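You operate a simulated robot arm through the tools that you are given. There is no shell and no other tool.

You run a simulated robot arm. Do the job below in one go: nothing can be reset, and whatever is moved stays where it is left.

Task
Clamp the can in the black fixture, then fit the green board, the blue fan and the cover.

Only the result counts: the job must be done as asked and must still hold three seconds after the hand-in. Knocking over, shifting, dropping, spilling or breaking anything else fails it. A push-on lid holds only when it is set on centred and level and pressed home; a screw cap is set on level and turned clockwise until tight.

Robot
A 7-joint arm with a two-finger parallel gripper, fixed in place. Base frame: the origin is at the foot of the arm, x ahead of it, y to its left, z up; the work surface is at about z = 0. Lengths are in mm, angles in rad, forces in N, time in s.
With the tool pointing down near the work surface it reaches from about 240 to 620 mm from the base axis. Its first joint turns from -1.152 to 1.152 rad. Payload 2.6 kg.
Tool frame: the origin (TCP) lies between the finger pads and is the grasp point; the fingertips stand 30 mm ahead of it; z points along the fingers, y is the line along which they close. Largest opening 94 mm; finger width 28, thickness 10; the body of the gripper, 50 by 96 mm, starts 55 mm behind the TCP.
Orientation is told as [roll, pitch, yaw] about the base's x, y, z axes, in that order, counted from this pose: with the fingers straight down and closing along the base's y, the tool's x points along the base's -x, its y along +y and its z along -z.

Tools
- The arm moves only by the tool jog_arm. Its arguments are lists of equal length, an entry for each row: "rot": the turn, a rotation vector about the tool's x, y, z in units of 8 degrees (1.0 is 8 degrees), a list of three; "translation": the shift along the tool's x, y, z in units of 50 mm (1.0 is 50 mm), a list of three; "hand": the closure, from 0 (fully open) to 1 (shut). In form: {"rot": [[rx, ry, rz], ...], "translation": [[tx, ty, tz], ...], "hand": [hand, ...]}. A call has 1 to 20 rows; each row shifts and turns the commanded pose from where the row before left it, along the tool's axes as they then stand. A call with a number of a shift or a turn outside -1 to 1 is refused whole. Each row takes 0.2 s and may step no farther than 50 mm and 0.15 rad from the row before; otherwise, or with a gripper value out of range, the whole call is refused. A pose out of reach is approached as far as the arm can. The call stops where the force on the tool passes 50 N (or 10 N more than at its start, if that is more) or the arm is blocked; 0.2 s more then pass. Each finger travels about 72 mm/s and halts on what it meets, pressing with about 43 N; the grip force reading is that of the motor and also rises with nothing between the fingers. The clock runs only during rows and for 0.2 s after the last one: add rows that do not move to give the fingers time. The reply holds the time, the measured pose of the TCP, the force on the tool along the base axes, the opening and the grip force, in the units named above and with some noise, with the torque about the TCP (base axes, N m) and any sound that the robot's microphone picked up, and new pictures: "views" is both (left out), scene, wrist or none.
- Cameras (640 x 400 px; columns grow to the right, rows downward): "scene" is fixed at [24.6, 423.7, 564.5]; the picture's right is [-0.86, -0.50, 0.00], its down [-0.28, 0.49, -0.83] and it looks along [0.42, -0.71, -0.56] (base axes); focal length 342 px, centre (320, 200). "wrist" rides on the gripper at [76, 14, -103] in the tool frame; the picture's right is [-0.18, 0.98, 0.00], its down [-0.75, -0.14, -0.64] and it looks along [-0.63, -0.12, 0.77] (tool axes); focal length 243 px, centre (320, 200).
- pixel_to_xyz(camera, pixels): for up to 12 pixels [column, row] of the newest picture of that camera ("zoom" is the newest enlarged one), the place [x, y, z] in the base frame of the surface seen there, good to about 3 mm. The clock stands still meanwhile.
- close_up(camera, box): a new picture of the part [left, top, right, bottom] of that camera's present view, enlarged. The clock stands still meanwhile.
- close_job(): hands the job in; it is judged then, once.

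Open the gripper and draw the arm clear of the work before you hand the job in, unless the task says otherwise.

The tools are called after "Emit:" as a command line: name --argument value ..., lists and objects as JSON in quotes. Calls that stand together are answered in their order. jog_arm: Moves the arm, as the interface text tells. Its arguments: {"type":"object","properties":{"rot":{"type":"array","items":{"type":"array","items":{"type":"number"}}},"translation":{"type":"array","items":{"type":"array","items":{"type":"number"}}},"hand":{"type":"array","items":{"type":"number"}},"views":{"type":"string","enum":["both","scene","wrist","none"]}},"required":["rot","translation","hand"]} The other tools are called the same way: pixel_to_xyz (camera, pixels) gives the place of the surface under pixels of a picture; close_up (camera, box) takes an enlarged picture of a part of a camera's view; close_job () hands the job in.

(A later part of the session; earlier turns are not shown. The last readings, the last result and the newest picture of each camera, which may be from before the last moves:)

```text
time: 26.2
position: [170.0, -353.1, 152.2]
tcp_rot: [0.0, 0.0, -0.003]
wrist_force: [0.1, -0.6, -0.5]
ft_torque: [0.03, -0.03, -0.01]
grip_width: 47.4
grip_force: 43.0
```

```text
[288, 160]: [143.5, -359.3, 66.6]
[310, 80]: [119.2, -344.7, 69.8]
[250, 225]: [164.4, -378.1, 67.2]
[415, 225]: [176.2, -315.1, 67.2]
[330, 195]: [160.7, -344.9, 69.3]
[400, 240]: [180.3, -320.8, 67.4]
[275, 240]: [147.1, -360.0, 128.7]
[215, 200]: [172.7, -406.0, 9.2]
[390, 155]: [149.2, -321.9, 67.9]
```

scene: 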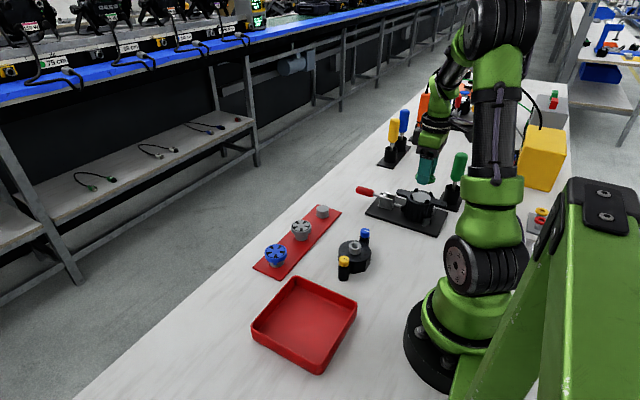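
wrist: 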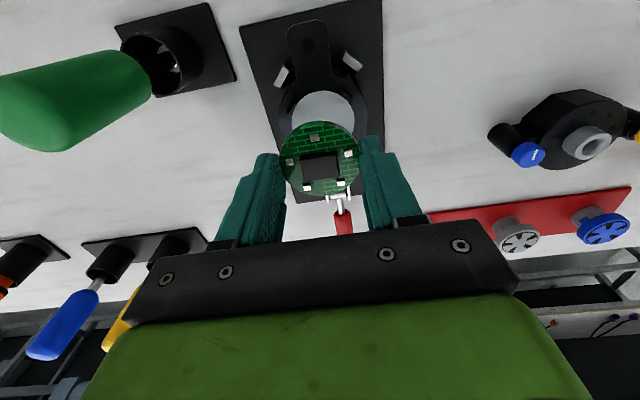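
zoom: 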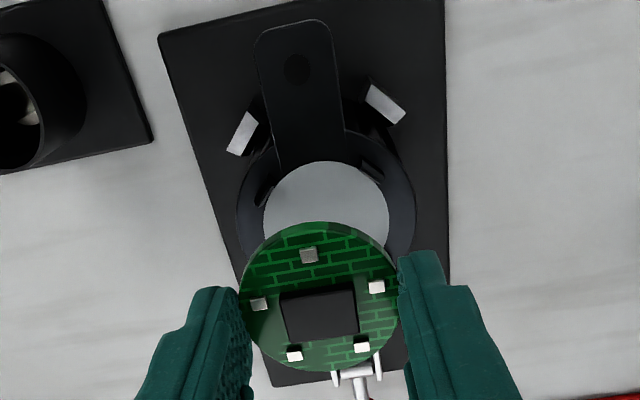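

TCP averages (169.7,-352.8,151.9); I shift +2.8 mm in y and lower to just above the clips (z≈111), then compare visually.

Emit:
jog_arm --rot '[[0, 0, 0], [0, 0, 0], [0, 0, 0]]' --translation '[[0, 0.056, 0.41], [0, 0, 0.41], [0, 0, 0]]' --hand '[1, 1, 1]'

Emit:
close_up --camera "scene" --box '[390, 165, 454, 215]'

Emit:
close_up --camera "wrist" --box '[250, 40, 410, 210]'

```text
time: 27.0
position: [170.1, -350.3, 110.8]
tcp_rot: [0.0, -0.001, -0.001]
wrist_force: [0.9, -0.7, 0.6]
ft_torque: [0.04, 0.01, 0.02]
grip_width: 47.5
grip_force: 42.6
```

scene: 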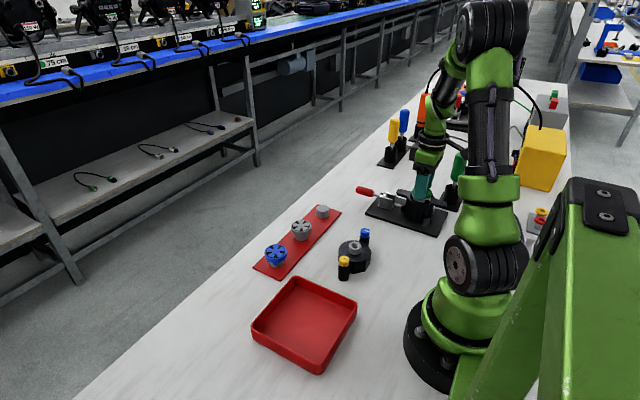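
wrist: 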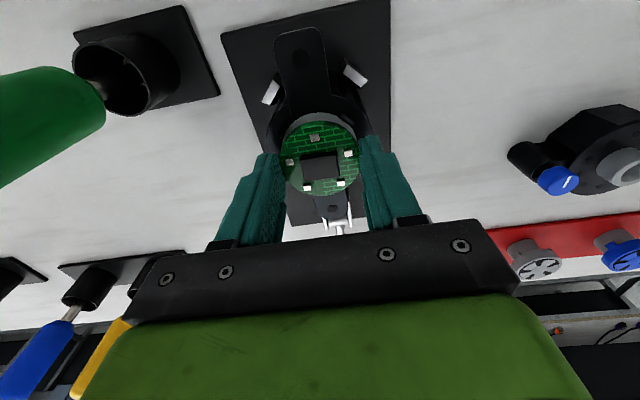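

```text
8.00 times, centred on (422, 190) of scene
```

zoom: 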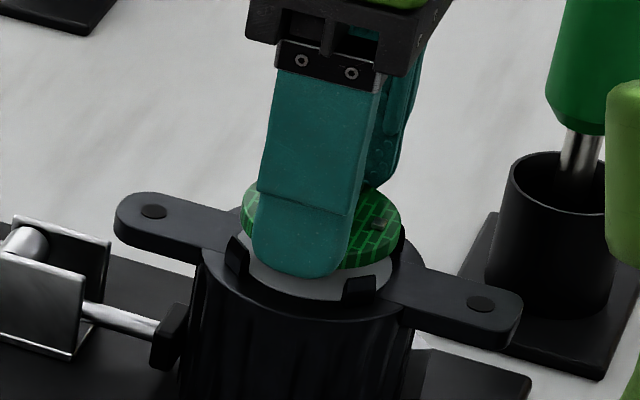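

```text
2.35 times, centred on (330, 125) of wrist
```

zoom: 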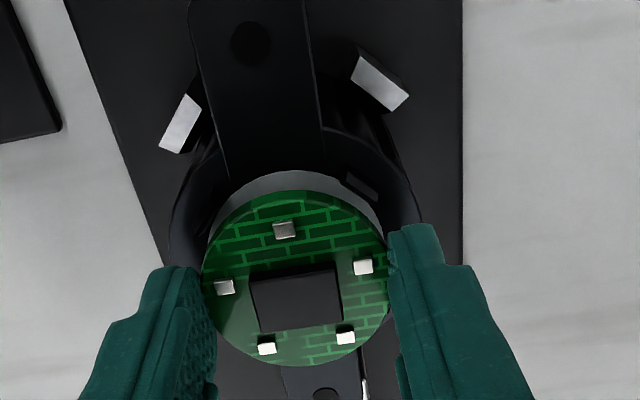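

I measure board pads and ear holes in the same pictures to compare centres.

Emit:
pixel_to_xyz --camera "zoom" --pixels '[[284, 231], [224, 287], [363, 267], [267, 348], [346, 338], [250, 43], [326, 395], [295, 290], [290, 195], [295, 363]]'

Emit:
close_up --camera "scene" --box '[396, 180, 460, 220]'

Emit:
pixel_to_xyz --camera "zoom" --pixels '[[53, 103], [463, 218], [148, 180], [295, 235], [352, 155], [130, 125], [323, 130], [335, 120], [220, 205]]'

```text
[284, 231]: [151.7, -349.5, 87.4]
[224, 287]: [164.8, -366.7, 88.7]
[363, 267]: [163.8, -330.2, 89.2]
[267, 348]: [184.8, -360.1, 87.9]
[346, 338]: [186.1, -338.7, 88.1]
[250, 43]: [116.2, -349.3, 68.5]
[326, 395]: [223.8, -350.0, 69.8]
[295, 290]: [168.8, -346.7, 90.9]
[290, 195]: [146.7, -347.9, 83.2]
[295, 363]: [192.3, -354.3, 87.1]
```

```text
10.00 times, centred on (428, 200) of scene
```

zoom: 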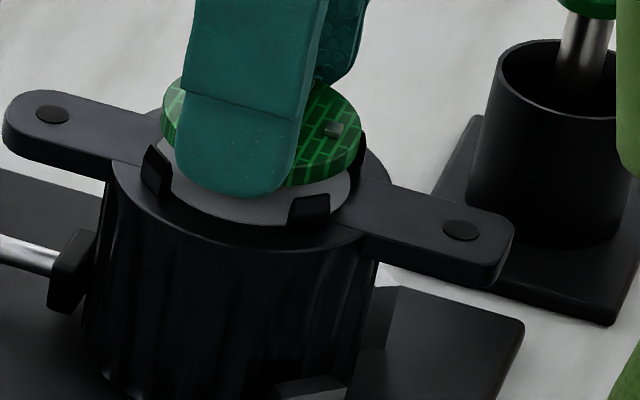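

```text
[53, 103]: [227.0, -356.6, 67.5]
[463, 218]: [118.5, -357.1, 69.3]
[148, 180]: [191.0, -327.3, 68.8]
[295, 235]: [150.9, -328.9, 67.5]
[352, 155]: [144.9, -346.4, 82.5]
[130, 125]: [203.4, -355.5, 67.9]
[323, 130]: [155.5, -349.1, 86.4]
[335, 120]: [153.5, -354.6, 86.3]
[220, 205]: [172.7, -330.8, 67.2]
```

Board centre (170.2,-349.0) vs can centre (170.0,-349.7): aligned within a millimetre. I lower it slowly between the clips.

Emit:
jog_arm --rot '[[0, 0, 0], [0, 0, 0], [0, 0, 0], [0, 0, 0], [0, 0, 0]]' --translation '[[0, -0.01, 0.08], [0, 0, 0.06], [0, 0, 0.05], [0, 0, 0.04], [0, 0, 0]]' --hand '[1, 1, 1, 1, 1]'

Emit:
close_up --camera "scene" --box '[396, 180, 460, 220]'

Emit:
close_up --camera "wrist" --box '[250, 40, 410, 210]'

```text
time: 28.2
position: [169.2, -348.9, 103.1]
tcp_rot: [-0.003, -0.001, -0.002]
wrist_force: [-1.0, -2.8, 0.4]
ft_torque: [0.01, 0.09, 0.02]
grip_width: 47.2
grip_force: 43.3
```

scene: 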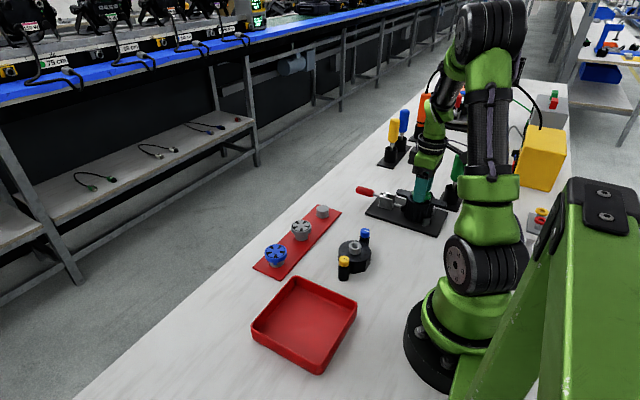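
wrist: 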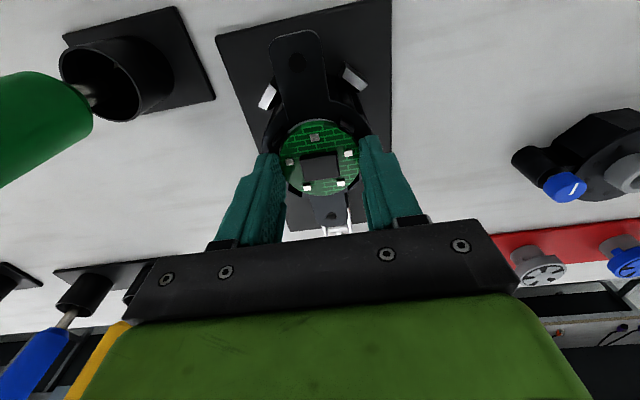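

```text
10.00 times, centred on (428, 200) of scene
```

zoom: 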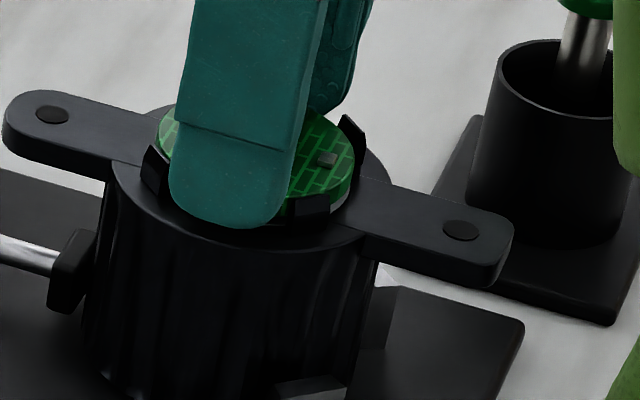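

```text
2.35 times, centred on (330, 125) of wrist
```

zoom: 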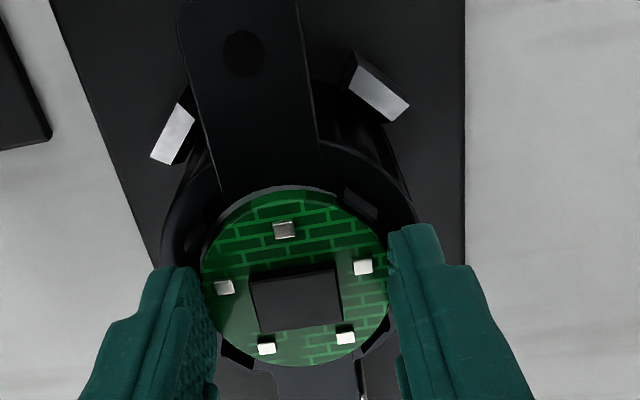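

The board is between the clips. I re-read the pose, then continue down gently to the seat.

Emit:
jog_arm --rot '[[0, 0, 0]]' --translation '[[0, 0, 0]]' --hand '[1]' --views "none"

Emit:
jog_arm --rot '[[0, 0, 0], [0, 0, 0]]' --translation '[[0, 0, 0.02], [0, 0, 0]]' --hand '[1, 1]' --views "none"

Emit:
jog_arm --rot '[[0, 0, 0], [0, 0, 0]]' --translation '[[0, 0, 0.02], [0, 0, 0]]' --hand '[1, 1]' --views "none"

```text
time: 28.6
position: [168.4, -348.3, 101.7]
tcp_rot: [-0.002, -0.001, -0.001]
wrist_force: [-2.0, -4.0, -0.3]
ft_torque: [-0.17, 0.04, -0.04]
grip_width: 47.3
grip_force: 42.6
```

```text
time: 29.2
position: [169.2, -347.9, 100.2]
tcp_rot: [0.001, 0.0, -0.001]
wrist_force: [-2.4, -4.6, 1.6]
ft_torque: [-0.2, 0.03, 0.0]
grip_width: 47.4
grip_force: 43.6
```

```text
time: 29.8
position: [169.7, -348.3, 100.1]
tcp_rot: [-0.001, -0.001, -0.001]
wrist_force: [-1.1, -3.7, -3.1]
ft_torque: [-0.16, 0.0, -0.02]
grip_width: 47.2
grip_force: 42.7
```

A slight −4 N side force says the board sits ~1.5 mm too far to +y; I shift −1.5 mm and continue down.

Emit:
jog_arm --rot '[[0, 0, 0], [0, 0, 0]]' --translation '[[0, -0.03, 0], [0, 0, 0]]' --hand '[1, 1]' --views "none"

Emit:
jog_arm --rot '[[0, 0, 0], [0, 0, 0]]' --translation '[[0, 0, 0.03], [0, 0, 0]]' --hand '[1, 1]' --views "none"

Emit:
jog_arm --rot '[[0, 0, 0], [0, 0, 0]]' --translation '[[0, 0, 0.03], [0, 0, 0]]' --hand '[1, 1]' --views "none"

Emit:
close_up --camera "scene" --box '[396, 180, 460, 220]'

```text
time: 30.4
position: [168.7, -349.2, 99.2]
tcp_rot: [0.003, -0.004, -0.001]
wrist_force: [-0.9, 6.2, 5.7]
ft_torque: [0.19, 0.02, 0.02]
grip_width: 47.3
grip_force: 42.8
```

```text
time: 31.0
position: [169.6, -349.5, 98.8]
tcp_rot: [0.002, -0.004, -0.004]
wrist_force: [-3.7, 20.0, 32.9]
ft_torque: [0.66, 0.17, 0.03]
grip_width: 47.5
grip_force: 42.9
```

```text
time: 31.4
position: [170.1, -349.6, 97.2]
tcp_rot: [0.002, -0.005, -0.006]
wrist_force: [-1.1, 3.3, 6.5]
ft_torque: [0.01, 0.09, 0.09]
grip_width: 48.3
grip_force: 43.0
stopped in row 2: the force on the tool passed its limit at 58 N (the readings are from after the stop); the commanded pose is now the measured one
```

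```text
10.00 times, centred on (428, 200) of scene
```

zoom: 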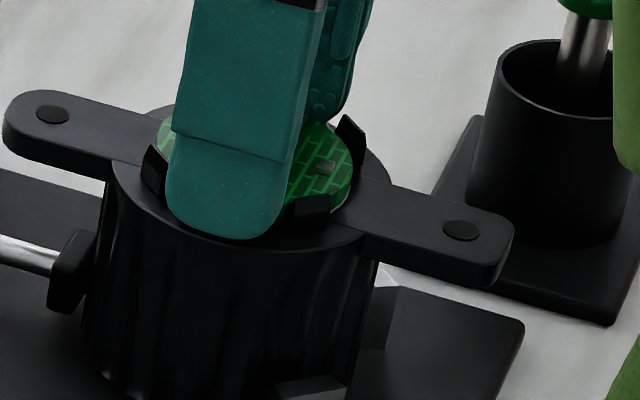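

It bottomed out (58 N) at z≈97, the expected seat height. I open to ~62 mm, rise and inspect the board.

Emit:
jog_arm --rot '[[0, 0, 0], [0, 0, 0], [0, 0, 0], [0, 0, 0], [0, 0, 0]]' --translation '[[0, 0, 0], [0, 0, 0], [0, 0, -0.3], [0, 0, -0.8], [0, 0, 0]]' --hand '[0.34, 0.34, 0.34, 0.34, 0.34]'

Emit:
close_up --camera "scene" --box '[400, 182, 440, 212]'

Emit:
close_up --camera "wrist" --box '[250, 20, 410, 190]'

```text
time: 32.6
position: [166.4, -348.7, 151.4]
tcp_rot: [0.004, -0.005, -0.004]
wrist_force: [-0.2, 0.7, 0.8]
ft_torque: [-0.02, 0.0, 0.01]
grip_width: 62.0
grip_force: 0.0
```

scene: 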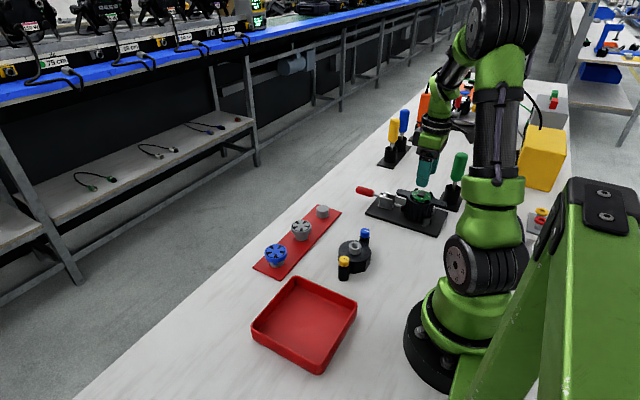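
wrist: 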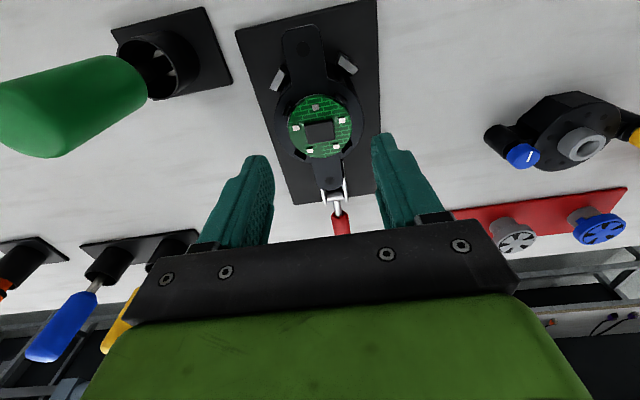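

```text
13.33 times, centred on (420, 197) of scene
```

zoom: 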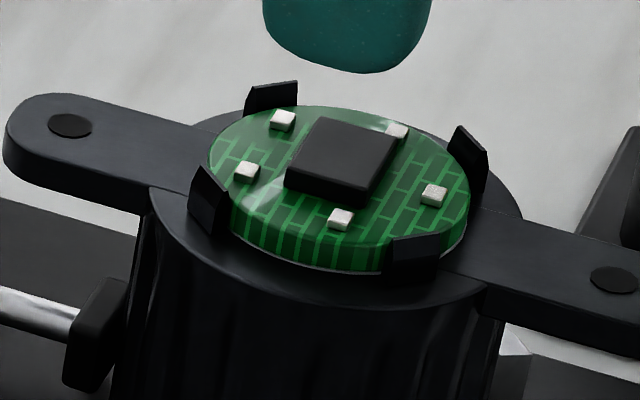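

```text
2.35 times, centred on (330, 105) of wrist
```

zoom: 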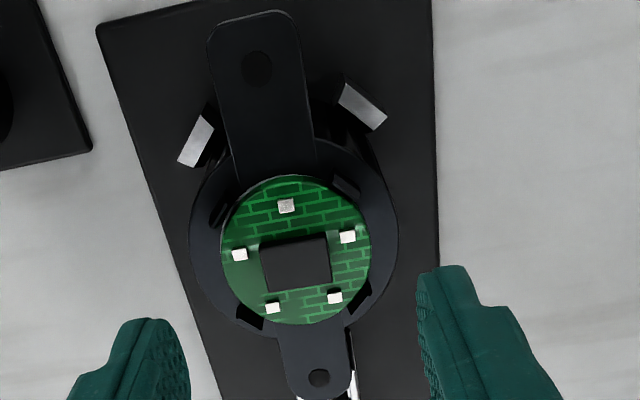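

The board lies inside the four clips. I check level: heights of the pads and the visible rim.

Emit:
close_up --camera "scene" --box '[400, 182, 440, 212]'

Emit:
pixel_to_xyz --camera "zoom" --pixels '[[282, 120], [397, 131], [247, 171], [340, 219], [434, 194], [340, 150], [225, 150], [460, 190], [290, 225], [380, 115], [385, 235], [320, 240]]'

Emit:
pixel_to_xyz --camera "wrist" --pixels '[[315, 107], [295, 128], [342, 120], [309, 151], [337, 147], [319, 130], [293, 115], [330, 105], [320, 156]]'

```text
13.33 times, centred on (420, 197) of scene
```

zoom: 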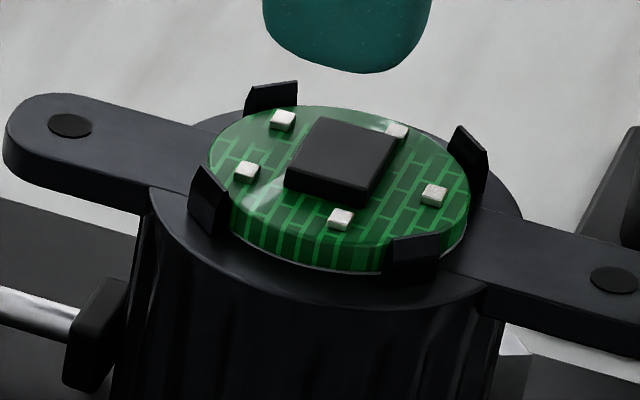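

```text
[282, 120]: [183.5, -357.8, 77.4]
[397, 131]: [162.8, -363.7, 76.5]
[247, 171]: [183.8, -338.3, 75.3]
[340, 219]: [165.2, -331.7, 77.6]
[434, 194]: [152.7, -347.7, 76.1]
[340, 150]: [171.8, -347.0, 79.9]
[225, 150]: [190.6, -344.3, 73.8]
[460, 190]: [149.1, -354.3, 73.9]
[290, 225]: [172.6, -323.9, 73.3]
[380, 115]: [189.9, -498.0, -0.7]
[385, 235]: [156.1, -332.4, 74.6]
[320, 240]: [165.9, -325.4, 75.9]
```

```text
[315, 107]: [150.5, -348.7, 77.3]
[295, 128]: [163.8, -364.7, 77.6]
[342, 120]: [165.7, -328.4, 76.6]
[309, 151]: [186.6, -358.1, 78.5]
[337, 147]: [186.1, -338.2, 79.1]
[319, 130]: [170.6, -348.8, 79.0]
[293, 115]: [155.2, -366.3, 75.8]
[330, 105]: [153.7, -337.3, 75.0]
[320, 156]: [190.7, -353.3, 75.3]
```

Board top is level at z≈74.5, centre ≈(169.6,-348.3). To be sure it's home I press once on the chip with closed fingertips.

Emit:
jog_arm --rot '[[0, 0, 0], [0, 0, 0], [0, 0, 0], [0, 0, 0], [0, 0, 0]]' --translation '[[-0.05, 0, 0], [0, 0, 0], [0, 0, 0.3], [0, 0, 0.3], [0, 0, 0]]' --hand '[1, 1, 1, 1, 1]' --views "none"

Emit:
jog_arm --rot '[[0, 0, 0], [0, 0, 0], [0, 0, 0], [0, 0, 0], [0, 0, 0], [0, 0, 0], [0, 0, 0], [0, 0, 0]]' --translation '[[0, 0, 0.05], [0, 0, 0.05], [0, 0, 0.05], [0, 0, 0.05], [0, 0, 0.05], [0, 0, 0.05], [0, 0, 0.05], [0, 0, 0.05]]' --hand '[1, 1, 1, 1, 1, 1, 1, 1]' --views "none"

Emit:
close_up --camera "scene" --box '[400, 172, 440, 212]'

```text
time: 33.8
position: [170.3, -348.6, 122.2]
tcp_rot: [0.0, -0.006, -0.002]
wrist_force: [0.9, 0.6, -0.1]
ft_torque: [-0.02, -0.02, 0.0]
grip_width: 0.0
grip_force: 32.9
```

```text
time: 35.5
position: [171.9, -348.9, 111.1]
tcp_rot: [0.001, -0.009, -0.01]
wrist_force: [-2.5, 5.0, 10.1]
ft_torque: [0.13, 0.11, -0.02]
grip_width: 0.0
grip_force: 32.6
stopped in row 8: the force on the tool passed its limit at 60 N (the readings are from after the stop); the commanded pose is now the measured one
```

```text
10.00 times, centred on (420, 192) of scene
```

zoom: 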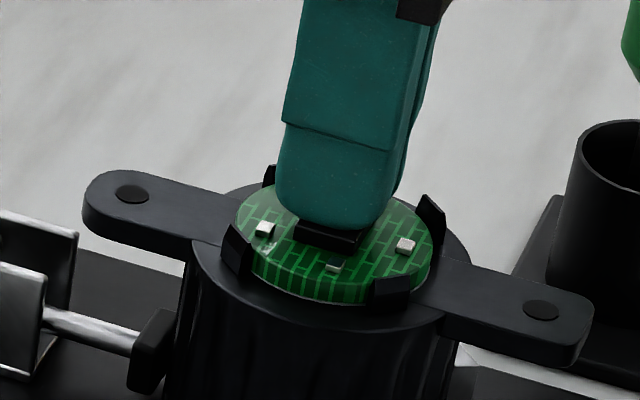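

Seated firmly (60 N). I rise, level the tool, and travel to above the blue fan at (394.5,-16), opening the fingers.

Emit:
jog_arm --rot '[[0, 0, 0], [0, 0.064, -0.07], [0, 0, 0], [0, 0, 0], [0, 0, 0], [0, 0, 0], [0, 0, 0], [0, 0, 0], [0, 0, 0], [0, 0, 0], [0, 0, 0], [0, 0, 0]]' --translation '[[0, 0, -0.5], [0, 0, -0.5], [-0.495, 0.74, 0], [-0.495, 0.74, 0], [-0.495, 0.74, 0], [-0.495, 0.74, 0], [-0.495, 0.74, 0], [-0.495, 0.74, 0], [-0.495, 0.74, 0], [-0.495, 0.74, 0], [-0.495, 0.74, 0], [0, 0, 0]]' --hand '[1, 1, 1, 1, 0.5, 0, 0, 0, 0, 0, 0, 0]'

Emit:
close_up --camera "wrist" --box '[270, 60, 390, 180]'

```text
time: 38.1
position: [394.2, -11.6, 158.9]
tcp_rot: [0.0, 0.002, 0.0]
wrist_force: [-0.5, 0.9, 0.1]
ft_torque: [0.0, -0.03, -0.01]
grip_width: 93.9
grip_force: 0.1
```

scene: 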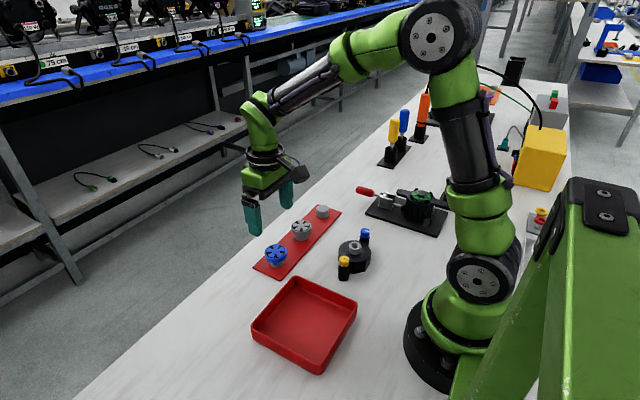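
wrist: 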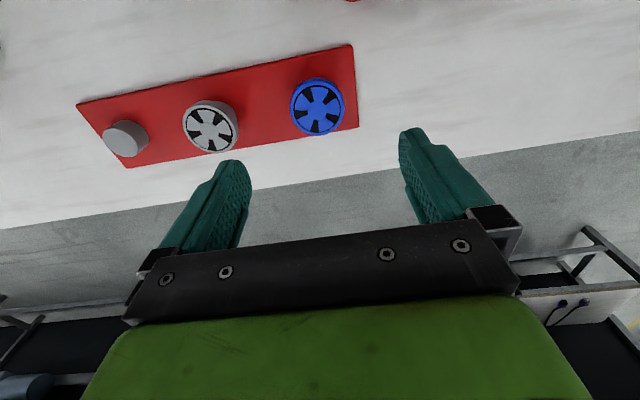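

```text
3.33 times, centred on (330, 120) of wrist
```

zoom: 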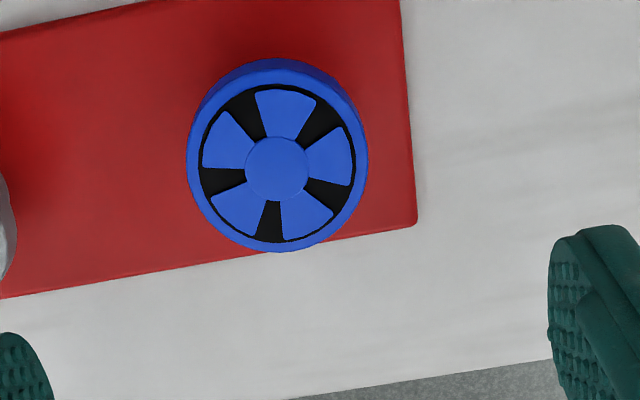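

I measure the fan's centre from this nearly overhead view and from the scene.

Emit:
pixel_to_xyz --camera "zoom" --pixels '[[277, 168], [192, 165], [363, 165], [277, 76], [277, 246], [215, 100], [340, 235], [340, 100], [215, 228]]'

Emit:
close_up --camera "scene" --box '[256, 232, 300, 270]'

Emit:
jog_arm --rot '[[0, 0, 0]]' --translation '[[0, 0, 0]]' --hand '[0]' --views "none"

Emit:
jog_arm --rot '[[0, 0, 0]]' --translation '[[0, 0, 0]]' --hand '[0]' --views "none"

```text
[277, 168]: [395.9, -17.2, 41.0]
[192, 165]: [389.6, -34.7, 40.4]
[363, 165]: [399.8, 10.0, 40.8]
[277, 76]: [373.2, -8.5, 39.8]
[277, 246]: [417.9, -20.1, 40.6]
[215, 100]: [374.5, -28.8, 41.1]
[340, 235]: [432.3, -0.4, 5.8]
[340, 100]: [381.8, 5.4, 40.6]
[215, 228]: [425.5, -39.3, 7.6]
```

```text
10.53 times, centred on (278, 251) of scene
```

zoom: 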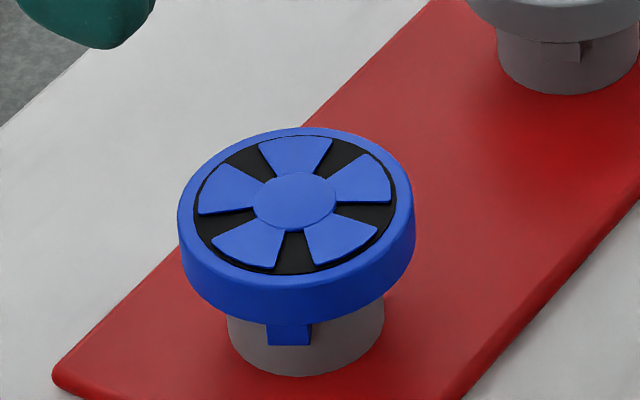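

```text
time: 38.5
position: [394.7, -13.4, 158.2]
tcp_rot: [0.001, 0.003, 0.001]
wrist_force: [-1.0, -0.6, 0.6]
ft_torque: [0.0, -0.01, 0.01]
grip_width: 94.2
grip_force: 0.1
```

```text
time: 38.9
position: [393.5, -13.3, 159.3]
tcp_rot: [0.001, 0.0, 0.001]
wrist_force: [-0.1, -0.6, -0.4]
ft_torque: [-0.02, -0.01, -0.02]
grip_width: 94.0
grip_force: 0.1
```

Fan centre ≈(395.2,-15). I shift slightly and descend to z≈61 around the fan rim, pre-closing to ~60 mm.

Emit:
jog_arm --rot '[[0, 0, 0], [0, 0, 0], [0, 0, 0], [0, 0, 0]]' --translation '[[-0.02, -0.044, 0.6], [0, 0, 0.66], [0, 0, 0.7], [0, 0, 0]]' --hand '[0, 0, 0.3, 0.36]' --views "wrist"

Emit:
close_up --camera "scene" --box '[246, 222, 310, 270]'

Emit:
jog_arm --rot '[[0, 0, 0]]' --translation '[[0, 0, 0]]' --hand '[0.36]' --views "none"

```text
time: 39.9
position: [398.9, -17.1, 62.2]
tcp_rot: [0.004, 0.001, 0.0]
wrist_force: [-0.6, 0.3, 0.6]
ft_torque: [0.01, 0.01, 0.02]
grip_width: 60.3
grip_force: 0.2
```

wrist: 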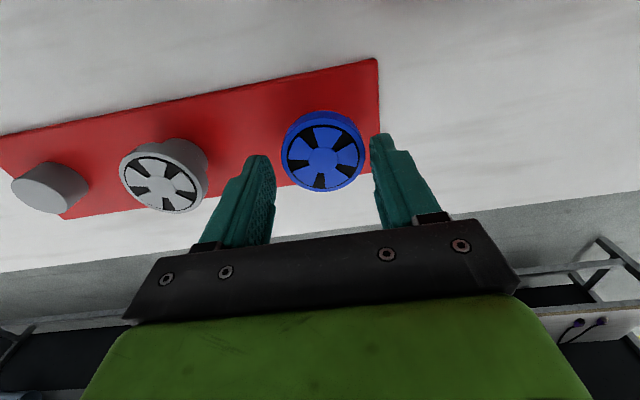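

```text
8.33 times, centred on (278, 246) of scene
```

zoom: 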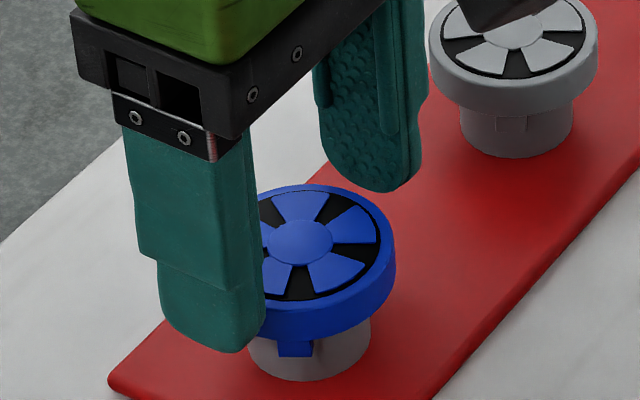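

```text
time: 40.3
position: [398.1, -17.6, 63.1]
tcp_rot: [0.002, -0.001, 0.001]
wrist_force: [0.0, -0.3, 0.1]
ft_torque: [0.01, 0.01, 0.0]
grip_width: 60.3
grip_force: 0.1
```

TCP reads (398.5,-17.4); I verify the fan's offset from the TCP in a wrist zoom before closing.

Emit:
close_up --camera "wrist" --box '[230, 100, 430, 225]'

Emit:
pixel_to_xyz --camera "wrist" --pixels '[[323, 157], [284, 155], [364, 155], [323, 125], [323, 188]]'

```text
3.20 times, centred on (330, 162) of wrist
```

zoom: 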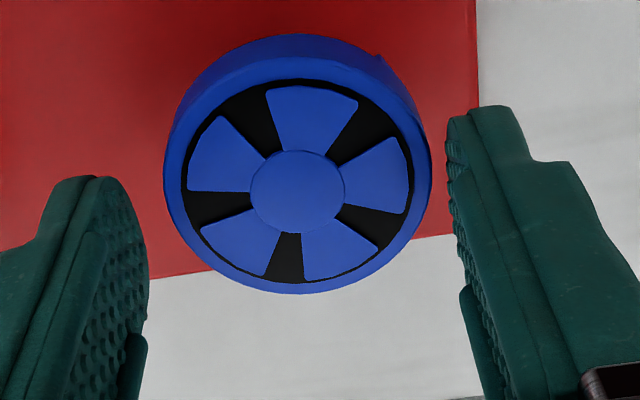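

```text
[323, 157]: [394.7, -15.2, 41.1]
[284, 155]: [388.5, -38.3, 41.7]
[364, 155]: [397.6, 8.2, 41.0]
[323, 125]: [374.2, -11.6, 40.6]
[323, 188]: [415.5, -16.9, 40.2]
```

The fan lies (−4.2, +2.4) mm from the TCP. I correct that and close the grip.

Emit:
jog_arm --rot '[[0, 0, 0], [0, 0, 0], [0, 0, 0], [0, 0, 0], [0, 0, 0], [0, 0, 0]]' --translation '[[0.084, 0.048, 0.02], [0, 0, 0], [0, 0, 0], [0, 0, 0], [0, 0, 0], [0, 0, 0]]' --hand '[0.36, 0.36, 0.45, 0.5, 1, 1]' --views "wrist"

Emit:
close_up --camera "wrist" --box '[230, 100, 430, 225]'

Emit:
close_up --camera "scene" --box '[246, 222, 310, 270]'

```text
time: 41.7
position: [393.5, -15.5, 61.5]
tcp_rot: [0.002, 0.002, 0.0]
wrist_force: [0.3, 1.3, 0.3]
ft_torque: [0.01, -0.01, -0.02]
grip_width: 47.5
grip_force: 43.3
```

wrist: 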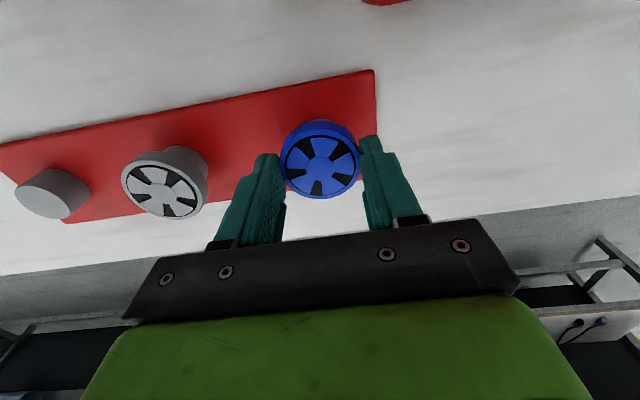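

```text
3.20 times, centred on (330, 162) of wrist
```

zoom: 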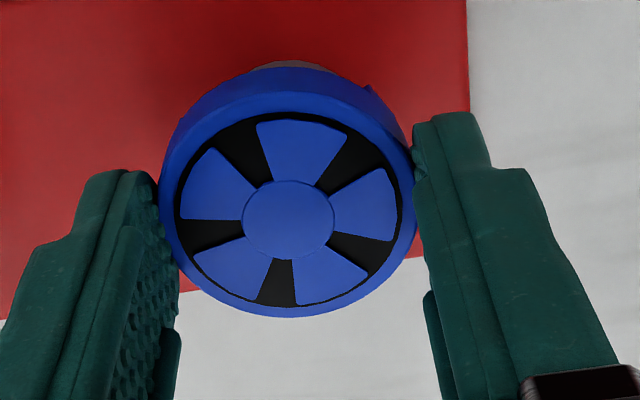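

```text
8.33 times, centred on (278, 246) of scene
```

zoom: 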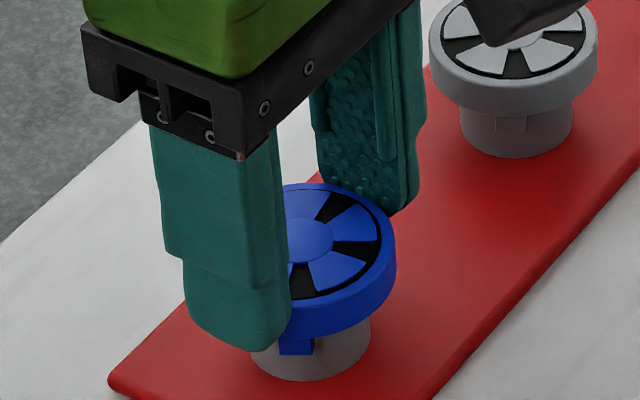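

Fan gripped (47.5 mm). I lift it and carry it over the can.

Emit:
jog_arm --rot '[[0, 0, 0], [0, 0, 0], [0, 0, 0], [0, 0, 0], [0, 0, 0], [0, 0, 0], [0, 0, 0], [0, 0, 0], [0, 0, 0], [0, 0, 0], [0, 0, 0], [0, 0, 0], [0, 0, 0], [0, 0, 0]]' --translation '[[0, 0, -0.2], [0, 0, -0.6], [0, 0, -0.6], [0, 0, -0.6], [0.499, -0.743, 0], [0.499, -0.743, 0], [0.499, -0.743, 0], [0.499, -0.743, 0], [0.499, -0.743, 0], [0.499, -0.743, 0], [0.499, -0.743, 0], [0.499, -0.743, 0], [0.499, -0.743, 0], [0, 0, 0]]' --hand '[1, 1, 1, 1, 1, 1, 1, 1, 1, 1, 1, 1, 1, 1]'

Emit:
close_up --camera "scene" --box '[380, 130, 476, 220]'

Emit:
close_up --camera "wrist" --box '[230, 20, 410, 200]'

Emit:
jog_arm --rot '[[0, 0, 0]]' --translation '[[0, 0, 0]]' --hand '[1]' --views "none"

```text
time: 44.7
position: [170.1, -348.2, 161.8]
tcp_rot: [0.002, 0.002, 0.001]
wrist_force: [-0.5, 0.2, -0.2]
ft_torque: [0.04, -0.01, 0.0]
grip_width: 47.8
grip_force: 42.8
```

scene: 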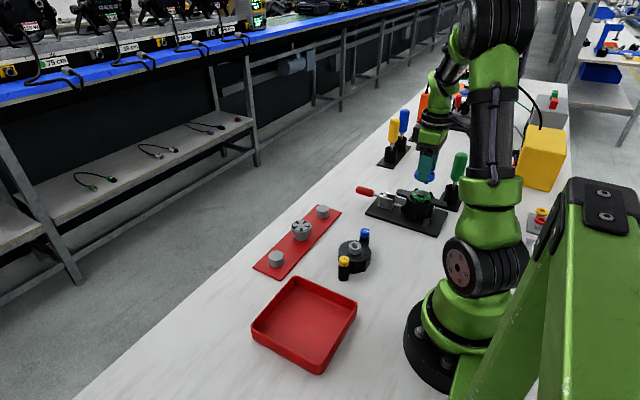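
wrist: 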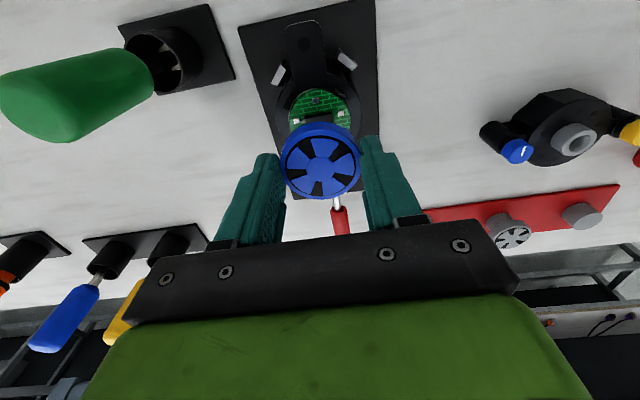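

```text
4.44 times, centred on (428, 175) of scene
```

zoom: 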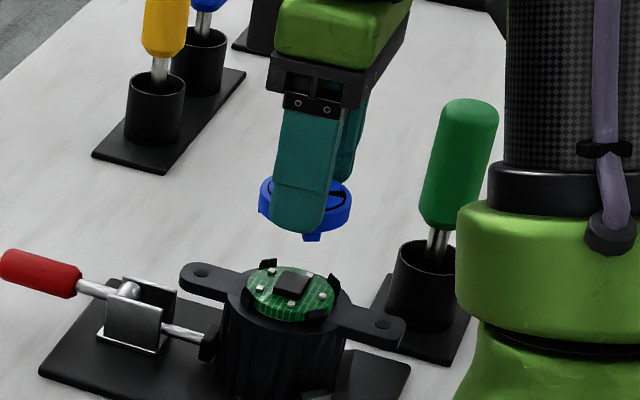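

```text
2.22 times, centred on (320, 110) of wrist
```

zoom: 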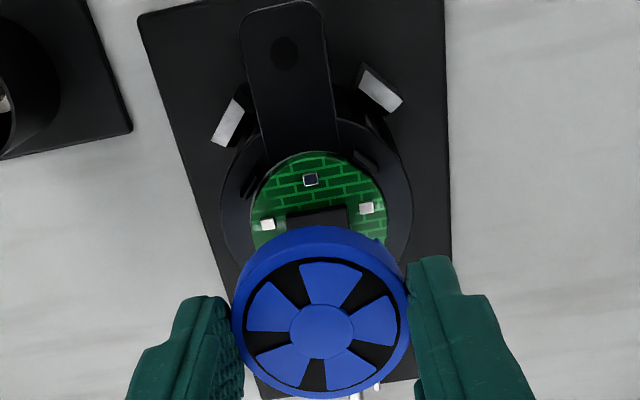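

```text
time: 45.1
position: [170.0, -347.7, 162.1]
tcp_rot: [0.002, 0.0, 0.002]
wrist_force: [-0.1, 0.0, -0.4]
ft_torque: [0.0, 0.0, -0.03]
grip_width: 47.7
grip_force: 43.3
```

Two feet of the fan are visible under its rim; I zoom to find the feet's exact angles.

Emit:
close_up --camera "scene" --box '[408, 160, 448, 190]'

Emit:
pixel_to_xyz --camera "zoom" --pixels '[[175, 235], [190, 245], [345, 325], [330, 320], [360, 325], [440, 260], [170, 180], [345, 300], [160, 200], [440, 220]]'

```text
13.33 times, centred on (428, 175) of scene
```

zoom: 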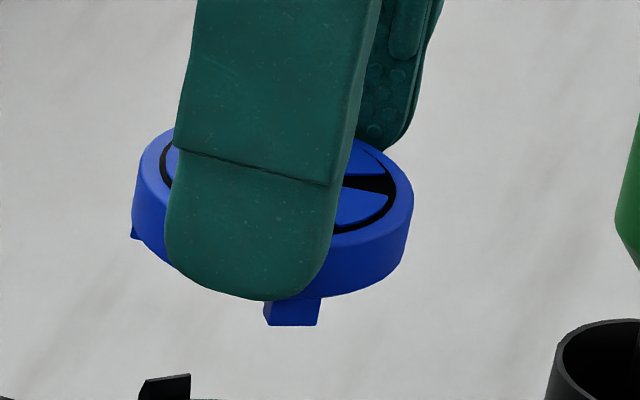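

```text
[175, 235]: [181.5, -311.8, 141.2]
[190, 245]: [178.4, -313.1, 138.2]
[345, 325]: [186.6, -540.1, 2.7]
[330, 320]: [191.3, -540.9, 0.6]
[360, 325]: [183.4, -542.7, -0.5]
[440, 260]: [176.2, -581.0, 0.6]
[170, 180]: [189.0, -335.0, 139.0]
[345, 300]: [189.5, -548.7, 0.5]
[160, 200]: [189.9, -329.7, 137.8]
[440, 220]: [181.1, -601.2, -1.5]
```

Accounting for perspective, the feet sit at ~0°, 120°, 240°, falling between the board's pads as carried. I lower to z≈125 and compare fan and board centres.

Emit:
jog_arm --rot '[[0, 0, 0], [0, 0, 0], [0, 0, 0]]' --translation '[[0, -0.02, 0.4], [0, 0, 0.34], [0, 0, 0]]' --hand '[1, 1, 1]'

Emit:
close_up --camera "wrist" --box '[230, 30, 410, 210]'

Emit:
close_up --camera "scene" --box '[396, 165, 460, 215]'

Emit:
jog_arm --rot '[[0, 0, 0]]' --translation '[[0, 0, 0]]' --hand '[1]' --views "none"

```text
time: 45.9
position: [166.2, -351.7, 122.0]
tcp_rot: [0.004, 0.002, -0.001]
wrist_force: [-1.0, 0.2, 0.5]
ft_torque: [-0.03, 0.0, 0.03]
grip_width: 47.6
grip_force: 42.9
```

scene: 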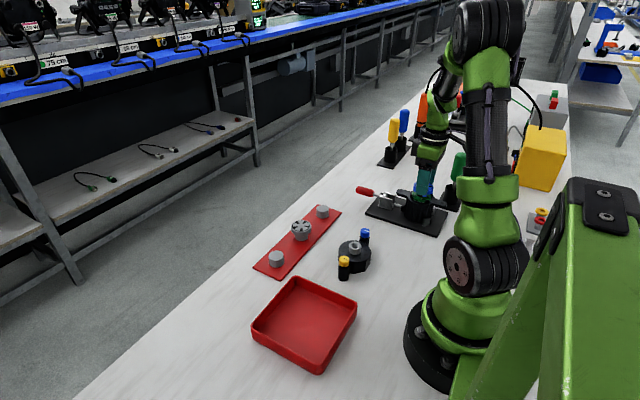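
wrist: 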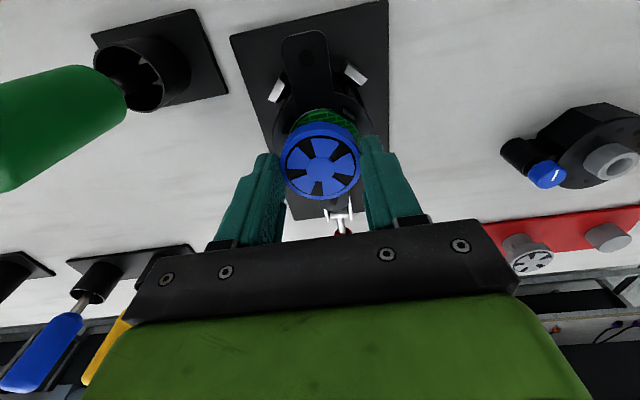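

```text
2.22 times, centred on (320, 120) of wrist
```

zoom: 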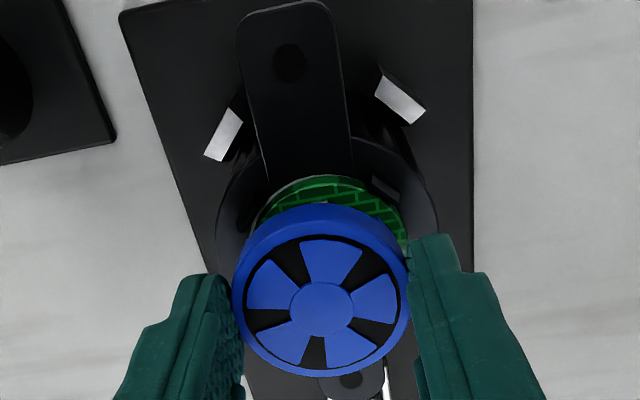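

```text
8.00 times, centred on (428, 190) of scene
```

zoom: 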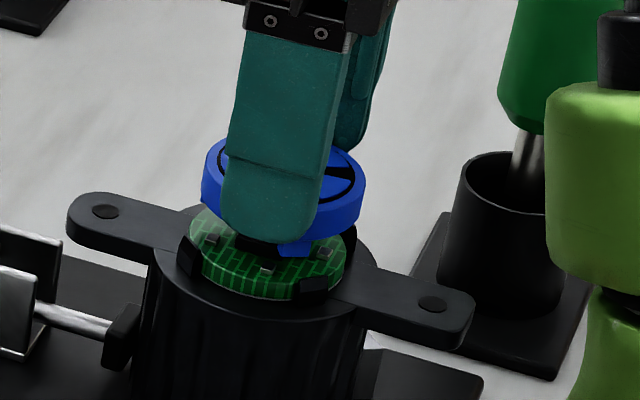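

```text
time: 46.3
position: [168.1, -350.8, 123.8]
tcp_rot: [0.001, 0.002, -0.001]
wrist_force: [-1.1, 0.1, -0.2]
ft_torque: [0.0, -0.02, -0.02]
grip_width: 48.0
grip_force: 42.4
```

I query fan rim/hub and ear holes in one wrist zoom.

Emit:
close_up --camera "wrist" --box '[230, 30, 410, 210]'

Emit:
pixel_to_xyz --camera "zoom" --pixels '[[322, 308], [240, 305], [404, 305], [322, 240], [322, 373], [290, 62], [350, 381], [265, 255], [380, 355], [380, 258], [265, 352]]'

Emit:
close_up --camera "scene" --box '[396, 165, 460, 215]'

Emit:
pixel_to_xyz --camera "zoom" --pixels '[[104, 211], [432, 304], [205, 170], [358, 195], [335, 172], [300, 245], [215, 150], [350, 165]]'

```text
2.22 times, centred on (320, 120) of wrist
```

zoom: 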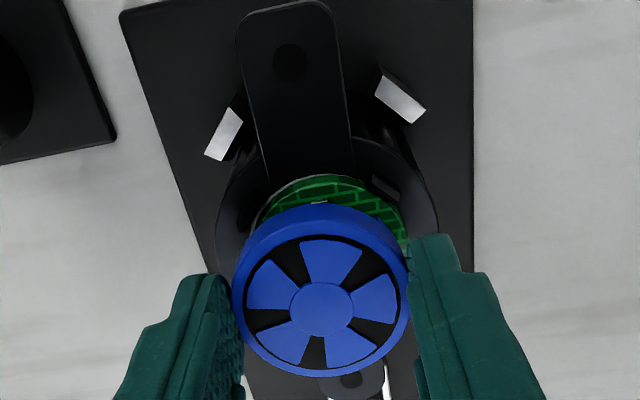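

```text
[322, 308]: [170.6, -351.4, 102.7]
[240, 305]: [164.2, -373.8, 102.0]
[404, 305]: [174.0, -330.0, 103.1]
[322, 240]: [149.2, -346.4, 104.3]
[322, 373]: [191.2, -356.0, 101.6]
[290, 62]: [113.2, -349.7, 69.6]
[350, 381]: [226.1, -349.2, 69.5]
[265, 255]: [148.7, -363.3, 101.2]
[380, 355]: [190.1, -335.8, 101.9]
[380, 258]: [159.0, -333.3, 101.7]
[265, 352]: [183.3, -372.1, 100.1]
```

```text
8.00 times, centred on (428, 190) of scene
```

zoom: 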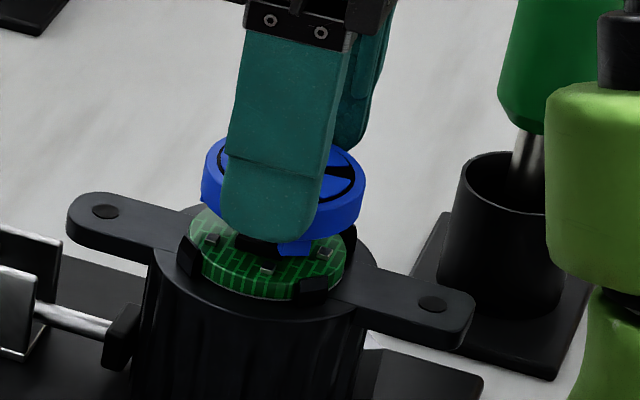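

```text
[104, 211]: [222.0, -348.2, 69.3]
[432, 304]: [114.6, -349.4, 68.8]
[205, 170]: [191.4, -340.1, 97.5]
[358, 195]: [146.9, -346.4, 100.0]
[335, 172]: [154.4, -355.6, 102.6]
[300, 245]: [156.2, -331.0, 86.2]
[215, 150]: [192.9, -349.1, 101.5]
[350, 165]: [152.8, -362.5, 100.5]
```

Fan centre ≈(170.1,-351.4) vs can (169.8,-349.6); I shift +1.6 mm in y and lower in small steps until the feet touch the board.

Emit:
jog_arm --rot '[[0, 0, 0], [0, 0, 0], [0, 0, 0], [0, 0, 0]]' --translation '[[0, 0.032, 0], [0, 0, 0.06], [0, 0, 0.06], [0, 0, 0]]' --hand '[1, 1, 1, 1]' --views "none"

Emit:
close_up --camera "scene" --box '[400, 170, 448, 210]'

Emit:
jog_arm --rot '[[0, 0, 0], [0, 0, 0], [0, 0, 0], [0, 0, 0]]' --translation '[[0, 0, 0.02], [0, 0, 0.02], [0, 0, 0.02], [0, 0, 0]]' --hand '[1, 1, 1, 1]' --views "none"

Emit:
close_up --camera "scene" --box '[400, 170, 448, 210]'

```text
time: 47.3
position: [169.3, -349.2, 118.1]
tcp_rot: [0.002, 0.0, 0.001]
wrist_force: [-0.2, -0.3, -0.6]
ft_torque: [-0.02, -0.01, 0.02]
grip_width: 47.8
grip_force: 42.9
```

```text
10.00 times, centred on (424, 190) of scene
```

zoom: 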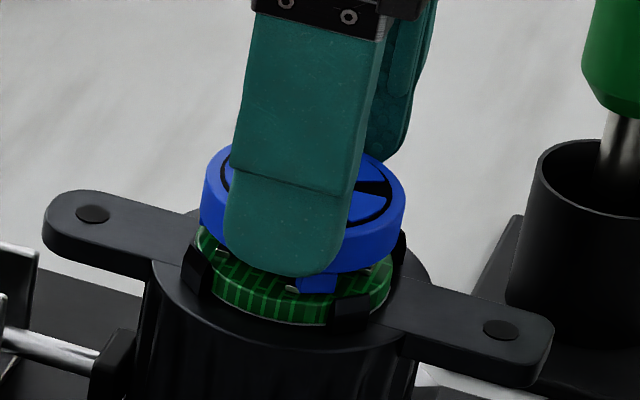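

```text
time: 48.3
position: [169.3, -349.5, 115.9]
tcp_rot: [0.002, 0.002, -0.001]
wrist_force: [-0.9, 0.3, 6.5]
ft_torque: [-0.04, 0.06, 0.02]
grip_width: 47.6
grip_force: 42.5
```

```text
10.00 times, centred on (424, 190) of scene
```

zoom: 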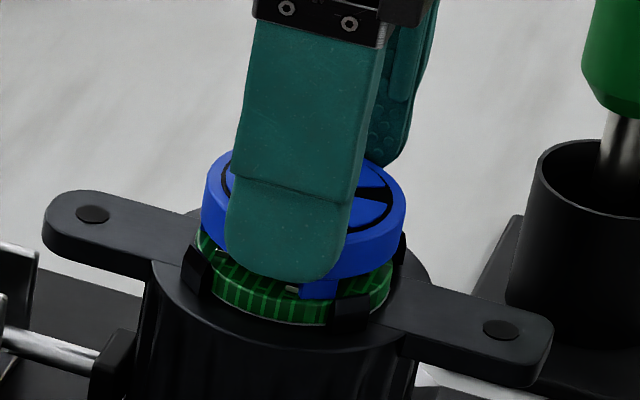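

The feet touch the board (6.5 N). I press on gently in 1 mm steps.

Emit:
jog_arm --rot '[[0, 0, 0], [0, 0, 0]]' --translation '[[0, 0, 0.02], [0, 0, 0]]' --hand '[1, 1]' --views "none"

Emit:
jog_arm --rot '[[0, 0, 0], [0, 0, 0]]' --translation '[[0, 0, 0.03], [0, 0, 0]]' --hand '[1, 1]' --views "none"

Emit:
close_up --camera "scene" --box '[400, 170, 448, 210]'

```text
time: 48.9
position: [168.1, -351.2, 114.6]
tcp_rot: [0.001, 0.0, 0.0]
wrist_force: [-3.3, 7.7, 31.9]
ft_torque: [0.34, 0.17, 0.01]
grip_width: 47.3
grip_force: 42.7
```

```text
time: 49.5
position: [167.2, -351.0, 112.9]
tcp_rot: [-0.002, 0.0, 0.001]
wrist_force: [-2.3, 2.7, 32.7]
ft_torque: [0.18, -0.02, 0.01]
grip_width: 47.8
grip_force: 43.2
```

```text
10.00 times, centred on (424, 190) of scene
```

zoom: 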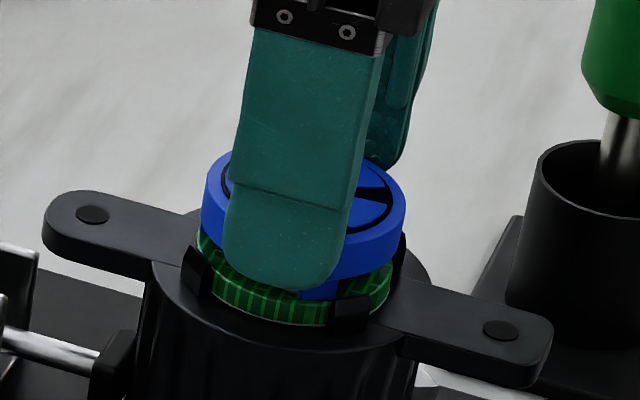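

The fingers now slip down the fan at ~33 N, so it is resting firmly on the board. I open, rise and inspect.

Emit:
jog_arm --rot '[[0, 0, 0], [0, 0, 0], [0, 0, 0], [0, 0, 0], [0, 0, 0], [0, 0, 0]]' --translation '[[0, 0, -0.04], [0, 0, 0], [0, 0, 0], [0, 0, -0.3], [0, 0, -0.8], [0, 0, 0]]' --hand '[0.4, 0.34, 0.34, 0.34, 0.34, 0.34]'

Emit:
close_up --camera "scene" --box '[400, 178, 440, 212]'

Emit:
close_up --camera "wrist" --box '[250, 20, 410, 190]'

```text
time: 50.9
position: [168.6, -346.8, 169.0]
tcp_rot: [0.004, 0.003, 0.0]
wrist_force: [0.1, 0.3, -0.8]
ft_torque: [0.01, -0.04, 0.05]
grip_width: 62.0
grip_force: 0.0
```

scene: 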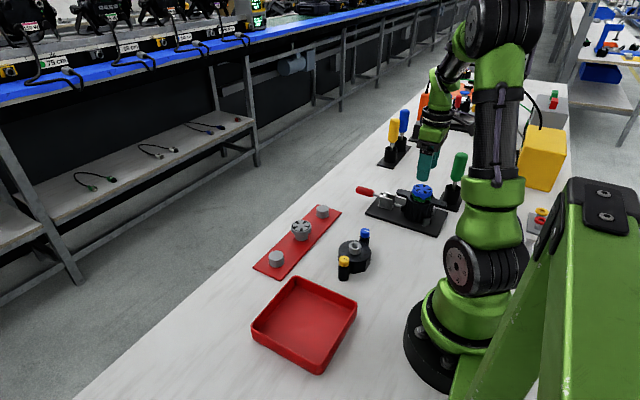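
wrist: 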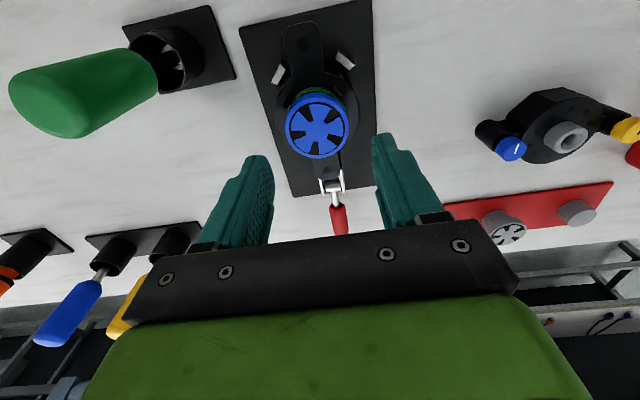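

```text
11.76 times, centred on (420, 195) of scene
```

zoom: 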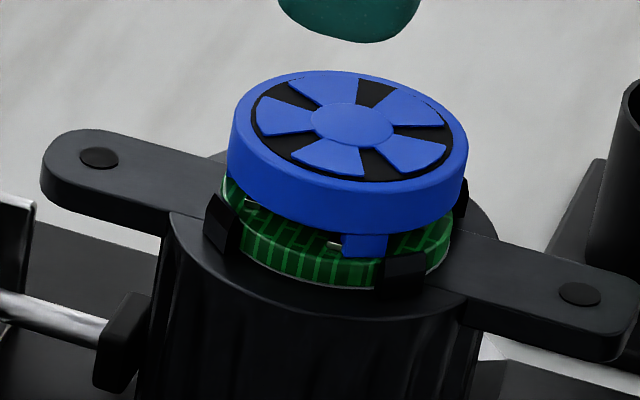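

```text
2.35 times, centred on (330, 105) of wrist
```

zoom: 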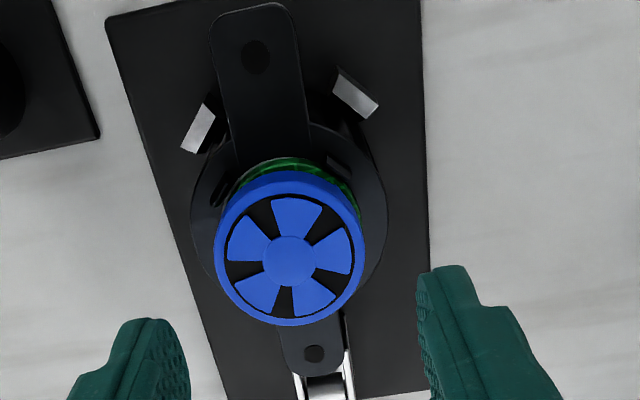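

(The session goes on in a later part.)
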